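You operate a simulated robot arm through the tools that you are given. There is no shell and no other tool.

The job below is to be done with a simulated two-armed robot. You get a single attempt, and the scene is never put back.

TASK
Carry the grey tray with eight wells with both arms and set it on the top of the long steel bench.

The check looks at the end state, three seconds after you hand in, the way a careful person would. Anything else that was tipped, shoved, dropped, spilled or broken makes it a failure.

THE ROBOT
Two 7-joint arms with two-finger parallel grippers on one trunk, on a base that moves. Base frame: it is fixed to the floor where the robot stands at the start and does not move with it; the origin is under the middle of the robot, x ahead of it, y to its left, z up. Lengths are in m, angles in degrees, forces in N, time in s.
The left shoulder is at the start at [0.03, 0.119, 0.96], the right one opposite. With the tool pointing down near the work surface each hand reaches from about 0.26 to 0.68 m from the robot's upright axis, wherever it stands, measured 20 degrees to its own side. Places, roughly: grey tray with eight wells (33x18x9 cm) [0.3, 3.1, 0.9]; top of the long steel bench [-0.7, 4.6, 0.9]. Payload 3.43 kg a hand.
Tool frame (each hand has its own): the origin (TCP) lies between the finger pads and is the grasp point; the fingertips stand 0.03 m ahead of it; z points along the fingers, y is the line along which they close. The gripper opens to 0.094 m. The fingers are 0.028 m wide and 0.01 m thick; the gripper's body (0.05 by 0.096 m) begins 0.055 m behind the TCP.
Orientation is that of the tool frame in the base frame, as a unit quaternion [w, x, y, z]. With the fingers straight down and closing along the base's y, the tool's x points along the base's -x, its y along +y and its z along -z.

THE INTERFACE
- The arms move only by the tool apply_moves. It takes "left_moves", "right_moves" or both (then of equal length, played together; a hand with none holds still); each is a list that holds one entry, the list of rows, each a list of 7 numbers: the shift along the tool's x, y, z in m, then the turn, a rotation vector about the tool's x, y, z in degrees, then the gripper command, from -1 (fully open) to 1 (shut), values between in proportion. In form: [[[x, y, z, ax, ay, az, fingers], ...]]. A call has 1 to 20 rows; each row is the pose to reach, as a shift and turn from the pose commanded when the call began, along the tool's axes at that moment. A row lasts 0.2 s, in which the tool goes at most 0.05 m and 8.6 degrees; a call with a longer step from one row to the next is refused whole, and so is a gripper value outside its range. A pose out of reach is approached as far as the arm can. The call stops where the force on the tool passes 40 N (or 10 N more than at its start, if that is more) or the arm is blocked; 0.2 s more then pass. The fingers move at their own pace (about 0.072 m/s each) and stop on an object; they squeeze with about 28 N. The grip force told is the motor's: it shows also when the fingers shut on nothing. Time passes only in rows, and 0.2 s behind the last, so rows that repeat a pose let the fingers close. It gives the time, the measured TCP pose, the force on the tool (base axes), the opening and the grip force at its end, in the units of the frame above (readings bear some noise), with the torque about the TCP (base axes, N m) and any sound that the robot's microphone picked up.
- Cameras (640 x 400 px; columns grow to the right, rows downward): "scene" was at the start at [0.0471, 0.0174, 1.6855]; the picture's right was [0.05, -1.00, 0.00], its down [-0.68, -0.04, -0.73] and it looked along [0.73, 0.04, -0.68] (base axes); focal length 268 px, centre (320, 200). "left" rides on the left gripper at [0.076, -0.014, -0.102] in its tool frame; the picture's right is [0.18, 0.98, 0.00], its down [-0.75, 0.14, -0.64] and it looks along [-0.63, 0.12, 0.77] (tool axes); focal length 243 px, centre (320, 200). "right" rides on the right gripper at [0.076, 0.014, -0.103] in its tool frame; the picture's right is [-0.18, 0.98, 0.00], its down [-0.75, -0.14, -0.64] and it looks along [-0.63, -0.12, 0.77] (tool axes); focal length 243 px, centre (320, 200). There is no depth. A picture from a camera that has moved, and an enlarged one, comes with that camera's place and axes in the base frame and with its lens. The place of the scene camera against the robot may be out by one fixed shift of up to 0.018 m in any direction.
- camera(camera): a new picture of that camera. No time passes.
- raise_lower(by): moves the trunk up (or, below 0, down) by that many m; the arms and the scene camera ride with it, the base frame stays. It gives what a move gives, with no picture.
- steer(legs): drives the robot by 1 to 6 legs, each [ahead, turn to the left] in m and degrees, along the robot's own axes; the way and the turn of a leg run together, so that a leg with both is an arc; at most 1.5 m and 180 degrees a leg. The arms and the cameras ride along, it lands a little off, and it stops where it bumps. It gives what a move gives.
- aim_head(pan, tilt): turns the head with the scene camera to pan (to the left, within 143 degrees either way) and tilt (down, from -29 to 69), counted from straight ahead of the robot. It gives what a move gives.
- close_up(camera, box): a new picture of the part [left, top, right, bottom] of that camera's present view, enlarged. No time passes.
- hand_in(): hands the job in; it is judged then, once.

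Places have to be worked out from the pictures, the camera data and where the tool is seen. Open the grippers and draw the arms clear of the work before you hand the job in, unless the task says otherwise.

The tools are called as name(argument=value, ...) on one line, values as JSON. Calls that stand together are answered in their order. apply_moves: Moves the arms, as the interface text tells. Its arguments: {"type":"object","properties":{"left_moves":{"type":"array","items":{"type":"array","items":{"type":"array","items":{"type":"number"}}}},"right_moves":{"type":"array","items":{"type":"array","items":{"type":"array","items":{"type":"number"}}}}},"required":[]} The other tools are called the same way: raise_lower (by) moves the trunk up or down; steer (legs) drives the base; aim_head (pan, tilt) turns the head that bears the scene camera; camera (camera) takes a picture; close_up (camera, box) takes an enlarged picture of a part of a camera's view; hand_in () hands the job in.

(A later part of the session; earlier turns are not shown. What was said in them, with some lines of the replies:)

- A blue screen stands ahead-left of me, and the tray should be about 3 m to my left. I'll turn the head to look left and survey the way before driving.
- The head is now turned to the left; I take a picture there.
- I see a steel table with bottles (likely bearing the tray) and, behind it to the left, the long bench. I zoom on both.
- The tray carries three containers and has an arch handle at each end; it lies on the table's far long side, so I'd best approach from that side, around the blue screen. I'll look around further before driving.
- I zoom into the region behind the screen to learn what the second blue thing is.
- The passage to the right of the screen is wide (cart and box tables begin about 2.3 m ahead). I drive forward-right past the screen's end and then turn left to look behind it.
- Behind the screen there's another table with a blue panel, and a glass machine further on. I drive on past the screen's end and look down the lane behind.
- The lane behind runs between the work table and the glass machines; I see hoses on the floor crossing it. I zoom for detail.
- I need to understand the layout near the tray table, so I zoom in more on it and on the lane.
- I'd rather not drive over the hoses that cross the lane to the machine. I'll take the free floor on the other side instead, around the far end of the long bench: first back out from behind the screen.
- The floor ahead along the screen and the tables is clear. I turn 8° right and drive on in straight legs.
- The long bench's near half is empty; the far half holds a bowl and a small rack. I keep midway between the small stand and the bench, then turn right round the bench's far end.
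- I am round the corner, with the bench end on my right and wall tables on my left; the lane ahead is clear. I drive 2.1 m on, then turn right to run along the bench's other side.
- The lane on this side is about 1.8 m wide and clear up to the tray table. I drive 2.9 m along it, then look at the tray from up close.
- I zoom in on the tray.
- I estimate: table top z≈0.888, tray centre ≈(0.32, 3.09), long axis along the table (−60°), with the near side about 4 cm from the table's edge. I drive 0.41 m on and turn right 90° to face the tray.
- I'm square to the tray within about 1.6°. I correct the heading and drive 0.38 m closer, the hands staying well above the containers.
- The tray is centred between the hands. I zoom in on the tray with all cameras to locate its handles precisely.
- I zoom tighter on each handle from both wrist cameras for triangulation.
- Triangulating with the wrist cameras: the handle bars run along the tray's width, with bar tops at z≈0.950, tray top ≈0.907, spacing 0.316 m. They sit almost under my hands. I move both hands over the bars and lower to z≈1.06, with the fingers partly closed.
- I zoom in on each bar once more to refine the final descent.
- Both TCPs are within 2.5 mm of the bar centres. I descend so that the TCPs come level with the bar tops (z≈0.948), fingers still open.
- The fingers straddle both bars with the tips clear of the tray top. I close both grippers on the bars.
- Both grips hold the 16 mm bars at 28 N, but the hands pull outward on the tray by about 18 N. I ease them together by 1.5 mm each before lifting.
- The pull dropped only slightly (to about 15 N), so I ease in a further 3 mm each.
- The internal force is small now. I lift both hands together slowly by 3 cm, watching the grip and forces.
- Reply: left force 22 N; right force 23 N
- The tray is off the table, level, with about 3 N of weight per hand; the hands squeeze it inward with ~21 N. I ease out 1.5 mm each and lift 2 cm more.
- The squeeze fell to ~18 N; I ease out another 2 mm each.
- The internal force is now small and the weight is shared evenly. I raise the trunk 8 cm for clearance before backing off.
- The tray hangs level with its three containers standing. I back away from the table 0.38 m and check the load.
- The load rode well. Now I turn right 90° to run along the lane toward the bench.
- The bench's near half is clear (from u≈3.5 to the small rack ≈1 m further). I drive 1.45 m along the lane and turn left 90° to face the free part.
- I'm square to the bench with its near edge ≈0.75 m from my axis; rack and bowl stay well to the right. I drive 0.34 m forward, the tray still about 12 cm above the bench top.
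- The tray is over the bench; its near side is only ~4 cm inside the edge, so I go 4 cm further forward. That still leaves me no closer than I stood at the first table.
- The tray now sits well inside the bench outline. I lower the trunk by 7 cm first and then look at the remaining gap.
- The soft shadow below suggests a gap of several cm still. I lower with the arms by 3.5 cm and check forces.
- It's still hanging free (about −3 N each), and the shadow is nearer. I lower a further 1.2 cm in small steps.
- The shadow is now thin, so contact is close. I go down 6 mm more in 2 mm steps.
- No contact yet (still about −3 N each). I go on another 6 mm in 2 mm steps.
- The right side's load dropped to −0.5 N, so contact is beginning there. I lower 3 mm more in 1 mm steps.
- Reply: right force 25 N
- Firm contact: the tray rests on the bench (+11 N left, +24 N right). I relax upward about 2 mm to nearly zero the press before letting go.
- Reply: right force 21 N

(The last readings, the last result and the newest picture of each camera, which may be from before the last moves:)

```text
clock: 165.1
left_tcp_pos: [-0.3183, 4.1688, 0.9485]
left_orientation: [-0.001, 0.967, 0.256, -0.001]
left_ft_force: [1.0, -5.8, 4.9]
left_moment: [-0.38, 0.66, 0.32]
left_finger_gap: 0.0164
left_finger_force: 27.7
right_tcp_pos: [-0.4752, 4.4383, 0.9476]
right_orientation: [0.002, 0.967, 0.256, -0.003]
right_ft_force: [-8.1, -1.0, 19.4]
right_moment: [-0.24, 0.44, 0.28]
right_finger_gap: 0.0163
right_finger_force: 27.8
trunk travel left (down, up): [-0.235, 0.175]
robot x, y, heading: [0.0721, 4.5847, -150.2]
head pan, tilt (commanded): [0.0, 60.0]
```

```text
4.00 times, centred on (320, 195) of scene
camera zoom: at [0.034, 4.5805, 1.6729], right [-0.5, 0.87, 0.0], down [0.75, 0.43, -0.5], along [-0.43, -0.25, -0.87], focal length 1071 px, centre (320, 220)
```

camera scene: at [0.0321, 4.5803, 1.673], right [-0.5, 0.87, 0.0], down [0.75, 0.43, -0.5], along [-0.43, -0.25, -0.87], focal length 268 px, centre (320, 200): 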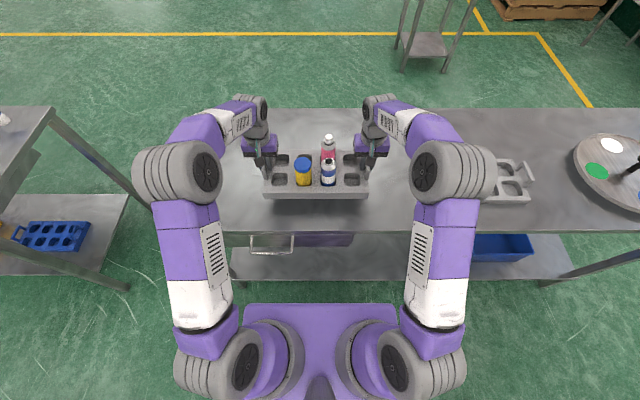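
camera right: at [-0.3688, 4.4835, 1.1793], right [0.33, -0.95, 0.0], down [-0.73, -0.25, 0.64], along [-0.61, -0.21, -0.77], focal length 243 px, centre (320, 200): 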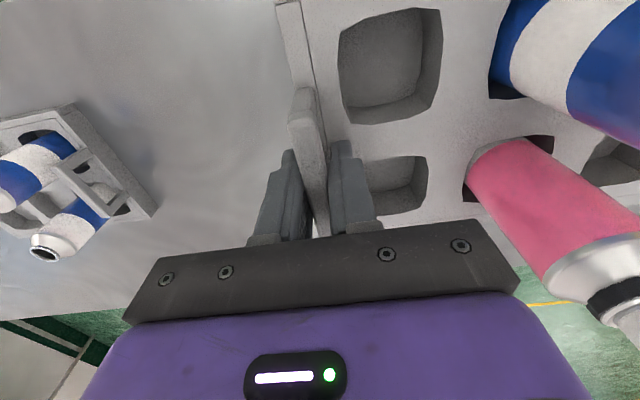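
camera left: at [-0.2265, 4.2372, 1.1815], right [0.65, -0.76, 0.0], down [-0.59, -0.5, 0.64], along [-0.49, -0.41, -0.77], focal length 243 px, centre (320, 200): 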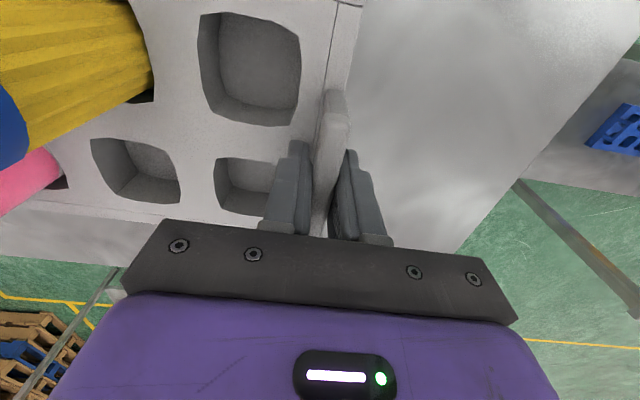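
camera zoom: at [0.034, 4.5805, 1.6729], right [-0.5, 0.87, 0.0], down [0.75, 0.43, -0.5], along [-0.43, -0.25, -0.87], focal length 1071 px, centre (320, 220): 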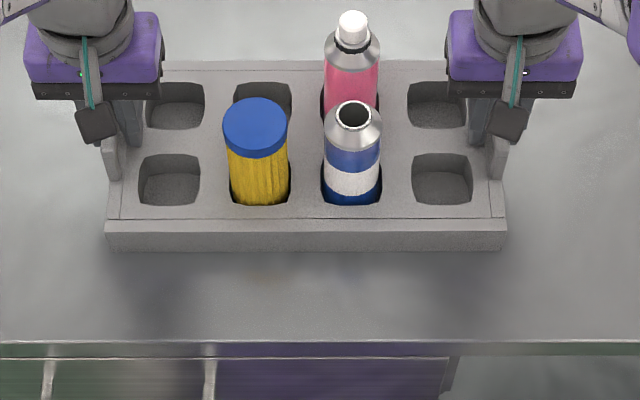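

The right hand still presses with 19 N. I raise it another 2.5 mm and the left 1 mm.

apply_moves(left_moves=[[[0, 0, -0.0005, 0, 0, 0, 1], [0, 0, -0.001, 0, 0, 0, 1], [0, 0, -0.001, 0, 0, 0, 1]]], right_moves=[[[0, 0, -0.0012, 0, 0, 0, 1], [0, 0, -0.0025, 0, 0, 0, 1], [0, 0, -0.0025, 0, 0, 0, 1]]])

```text
clock: 165.9
left_tcp_pos: [-0.3185, 4.1686, 0.9502]
left_orientation: [0.0, 0.967, 0.256, 0.001]
left_ft_force: [1.5, -4.6, -2.6]
left_moment: [0.22, -0.39, 0.21]
left_finger_gap: 0.0162
left_finger_force: 28.6
right_tcp_pos: [-0.4742, 4.4395, 0.9499]
right_orientation: [-0.001, 0.967, 0.257, 0.004]
right_ft_force: [-0.7, 5.5, 0.6]
right_moment: [-0.37, 0.51, 0.12]
right_finger_gap: 0.0163
right_finger_force: 28.1
trunk travel left (down, up): [-0.235, 0.175]
robot x, y, heading: [0.072, 4.5879, -150.2]
head pan, tilt (commanded): [0.0, 60.0]
```

The forces are near zero now, with the tray possibly a millimetre light. I settle 1 mm down and open both grippers gently.

apply_moves(left_moves=[[[0, 0, 0.001, 0, 0, 0, 1], [0, 0, 0.001, 0, 0, 0, 0.6], [0, 0, 0.001, 0, 0, 0, 0.45], [0, 0, 0.001, 0, 0, 0, 0.3], [0, 0, 0.001, 0, 0, 0, 0.1], [0, 0, 0.001, 0, 0, 0, -0.2], [0, 0, 0.001, 0, 0, 0, -0.2]]], right_moves=[[[0, 0, 0.0005, 0, 0, 0, 1], [0, 0, 0.0005, 0, 0, 0, 0.6], [0, 0, 0.0005, 0, 0, 0, 0.45], [0, 0, 0.0005, 0, 0, 0, 0.3], [0, 0, 0.0005, 0, 0, 0, 0.1], [0, 0, 0.0005, 0, 0, 0, -0.2], [0, 0, 0.0005, 0, 0, 0, -0.2]]])

camera(camera="left")

camera(camera="right")

close_up(camera="scene", box=[220, 110, 420, 250])

```text
clock: 167.5
left_tcp_pos: [-0.3184, 4.1689, 0.95]
left_orientation: [0.0, 0.967, 0.256, 0.0]
left_ft_force: [-0.1, 0.0, -0.5]
left_moment: [-0.01, 0.04, -0.02]
left_finger_gap: 0.0565
left_finger_force: 0.1
right_tcp_pos: [-0.4765, 4.4367, 0.9497]
right_orientation: [0.001, 0.967, 0.255, 0.0]
right_ft_force: [0.3, 0.2, -1.3]
right_moment: [-0.01, -0.01, -0.02]
right_finger_gap: 0.0565
right_finger_force: 0.1
trunk travel left (down, up): [-0.235, 0.175]
robot x, y, heading: [0.0733, 4.5846, -150.3]
head pan, tilt (commanded): [0.0, 60.0]
```

```text
taken
camera left: at [-0.2603, 4.2179, 1.0521], right [0.65, -0.76, 0.0], down [-0.58, -0.5, 0.64], along [-0.49, -0.41, -0.77], focal length 243 px, centre (320, 200)
```

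left: 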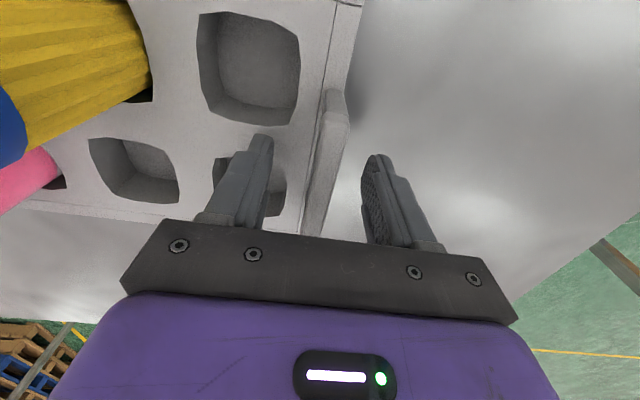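

```text
taken
camera right: at [-0.4027, 4.4637, 1.052], right [0.33, -0.94, 0.0], down [-0.73, -0.25, 0.64], along [-0.61, -0.21, -0.77], focal length 243 px, centre (320, 200)
```

right: 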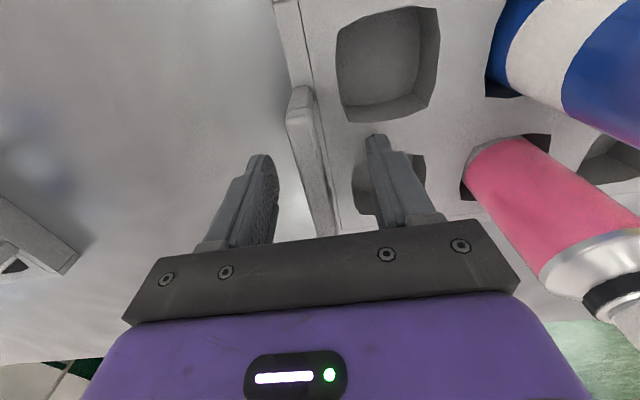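

```text
2.86 times, centred on (320, 180) of scene
camera zoom: at [0.0325, 4.5806, 1.6729], right [-0.5, 0.87, 0.0], down [0.75, 0.43, -0.5], along [-0.43, -0.25, -0.87], focal length 765 px, centre (320, 257)
```

zoom: 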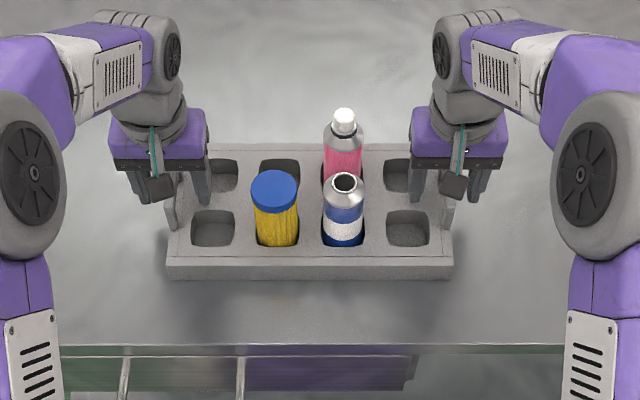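

Both grips are released, the bars are clear between the fingers, and the tray rests level. I raise both hands straight up by 20 cm.

apply_moves(left_moves=[[[0, 0, -0.01, 0, 0, 0, -0.2], [0, 0, -0.025, 0, 0, 0, -0.2], [0, 0, -0.05, 0, 0, 0, -0.2], [0, 0, -0.08, 0, 0, 0, -0.2], [0, 0, -0.12, 0, 0, 0, -0.2], [0, 0, -0.16, 0, 0, 0, -0.6], [0, 0, -0.2, 0, 0, 0, -1], [0, 0, -0.2, 0, 0, 0, -1]]], right_moves=[[[0, 0, -0.01, 0, 0, 0, -0.2], [0, 0, -0.025, 0, 0, 0, -0.2], [0, 0, -0.05, 0, 0, 0, -0.2], [0, 0, -0.08, 0, 0, 0, -0.2], [0, 0, -0.12, 0, 0, 0, -0.2], [0, 0, -0.16, 0, 0, 0, -0.6], [0, 0, -0.2, 0, 0, 0, -1], [0, 0, -0.2, 0, 0, 0, -1]]])

camera(camera="scene")

```text
clock: 169.3
left_tcp_pos: [-0.3189, 4.1691, 1.1481]
left_orientation: [-0.002, 0.967, 0.255, 0.0]
left_ft_force: [-0.1, -0.1, 0.2]
left_moment: [0.01, -0.04, 0.02]
left_finger_gap: 0.0941
left_finger_force: 0.1
right_tcp_pos: [-0.4776, 4.4401, 1.1492]
right_orientation: [0.001, 0.967, 0.256, 0.001]
right_ft_force: [-0.3, 0.3, -0.4]
right_moment: [-0.01, -0.03, 0.01]
right_finger_gap: 0.0942
right_finger_force: 0.0
trunk travel left (down, up): [-0.235, 0.175]
robot x, y, heading: [0.0708, 4.5841, -150.3]
head pan, tilt (commanded): [0.0, 60.0]
```

```text
taken
camera scene: at [0.032, 4.5803, 1.6728], right [-0.5, 0.87, 0.0], down [0.75, 0.43, -0.5], along [-0.43, -0.25, -0.87], focal length 268 px, centre (320, 200)
```

scene: 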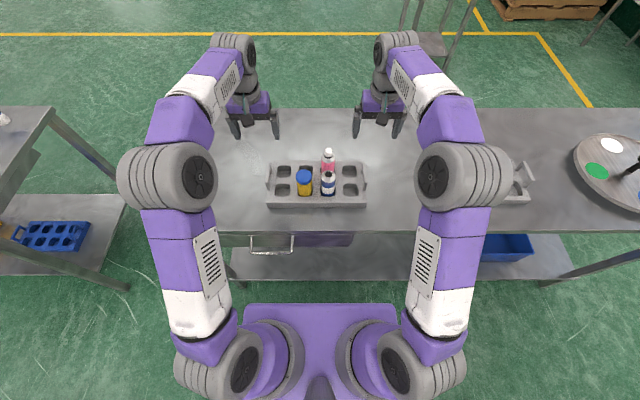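

The tray stands on the bench with all three containers upright and the hands clear above. I back away 0.45 m and inspect the whole scene.

steer(legs=[[-0.45, 0]])

aim_head(pan=0, tilt=42)

camera(camera="scene")

close_up(camera="scene", box=[200, 100, 460, 250])

```text
clock: 172.0
left_tcp_pos: [0.0624, 4.3866, 1.1489]
left_orientation: [-0.001, 0.966, 0.258, -0.001]
left_ft_force: [-0.7, -0.1, 0.7]
left_moment: [-0.02, 0.01, -0.01]
left_finger_gap: 0.0938
left_finger_force: 0.1
right_tcp_pos: [-0.097, 4.6559, 1.1501]
right_orientation: [0.001, 0.966, 0.259, 0.0]
right_ft_force: [0.1, 0.2, 0.1]
right_moment: [0.0, 0.03, 0.03]
right_finger_gap: 0.0938
right_finger_force: 0.0
trunk travel left (down, up): [-0.235, 0.175]
robot x, y, heading: [0.4534, 4.8051, -149.9]
head pan, tilt (commanded): [0.0, 60.0]
```

```text
clock: 172.8
left_tcp_pos: [0.0622, 4.3871, 1.1483]
left_orientation: [0.0, 0.966, 0.258, 0.0]
left_ft_force: [0.3, -0.1, 0.2]
left_moment: [-0.01, 0.0, 0.0]
left_finger_gap: 0.0939
left_finger_force: 0.0
right_tcp_pos: [-0.0969, 4.6573, 1.1487]
right_orientation: [0.001, 0.966, 0.259, 0.001]
right_ft_force: [-0.8, -0.1, -0.2]
right_moment: [0.02, -0.02, -0.02]
right_finger_gap: 0.0941
right_finger_force: 0.1
trunk travel left (down, up): [-0.235, 0.175]
robot x, y, heading: [0.446, 4.8051, -150.3]
head pan, tilt (commanded): [0.0, 42.0]
```

```text
taken
camera scene: at [0.3966, 4.7909, 1.6966], right [-0.5, 0.86, 0.0], down [0.58, 0.34, -0.74], along [-0.64, -0.37, -0.67], focal length 268 px, centre (320, 200)
```

scene: 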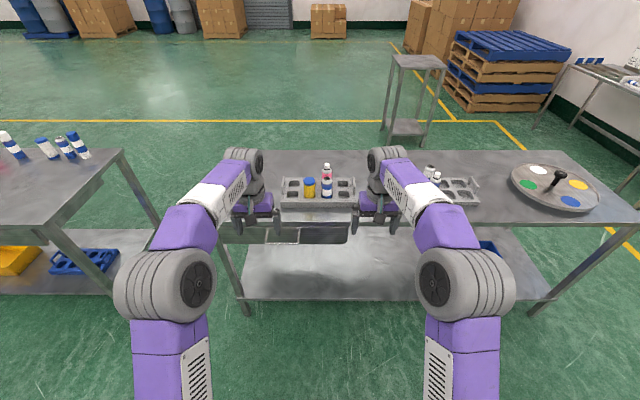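

```text
2.46 times, centred on (330, 175) of scene
camera zoom: at [0.3966, 4.7909, 1.6966], right [-0.5, 0.86, 0.0], down [0.58, 0.34, -0.74], along [-0.64, -0.37, -0.67], focal length 659 px, centre (295, 262)
```

zoom: 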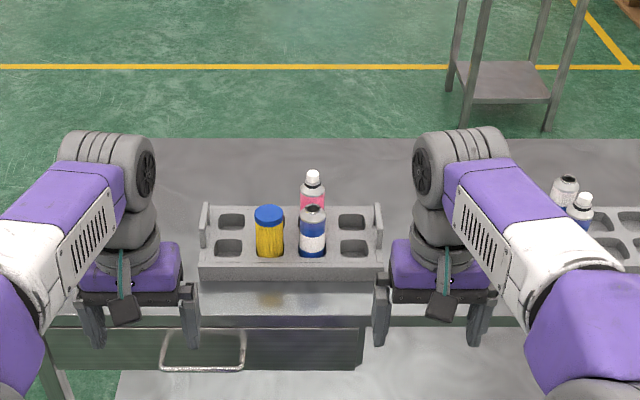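

The tray rests squarely on the bench, and the rack and bowl are untouched. I check the first table's items too.

aim_head(pan=50, tilt=35)

camera(camera="scene")

```text
clock: 173.9
left_tcp_pos: [0.0625, 4.3871, 1.1477]
left_orientation: [-0.001, 0.966, 0.257, 0.0]
left_ft_force: [0.1, 0.5, 0.6]
left_moment: [-0.08, 0.04, -0.01]
left_finger_gap: 0.0936
left_finger_force: 0.0
right_tcp_pos: [-0.0969, 4.6568, 1.15]
right_orientation: [0.001, 0.966, 0.258, 0.001]
right_ft_force: [-1.0, 0.5, 0.1]
right_moment: [0.03, -0.01, -0.01]
right_finger_gap: 0.0941
right_finger_force: 0.1
trunk travel left (down, up): [-0.235, 0.175]
robot x, y, heading: [0.4505, 4.8051, -149.7]
head pan, tilt (commanded): [50.0, 35.0]
```

```text
taken
camera scene: at [0.454, 4.7462, 1.7072], right [-0.99, 0.17, 0.0], down [0.1, 0.57, -0.82], along [-0.14, -0.81, -0.57], focal length 268 px, centre (320, 200)
```

scene: 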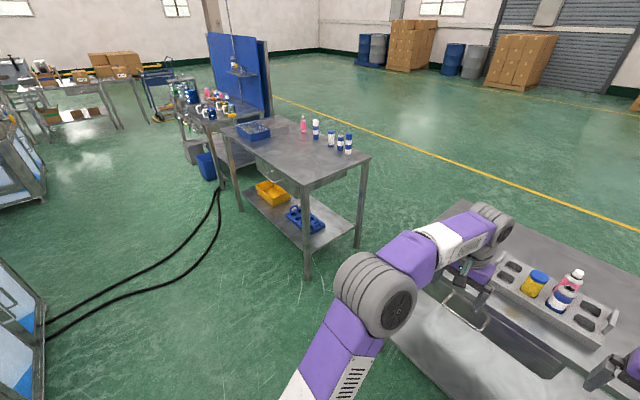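

Everything on the first table stands as before, the tray is on the bench, and the open hands are clear of it. I hand in.

hand_in()

```text
The job is handed in.
```

The grey tray is on top of the long steel bench, carried there with both arms and set down level, with its three containers still upright. It sits on the empty near half of the bench, about 8 cm in from the edge.

I checked both work surfaces afterwards. The other bottles on the first table and the rack and bowl on the bench looked untouched. I drove round the far end of the bench so as not to cross the hoses on the floor. Both grippers were open and clear of the bench when I handed in; no verdict has come back yet.
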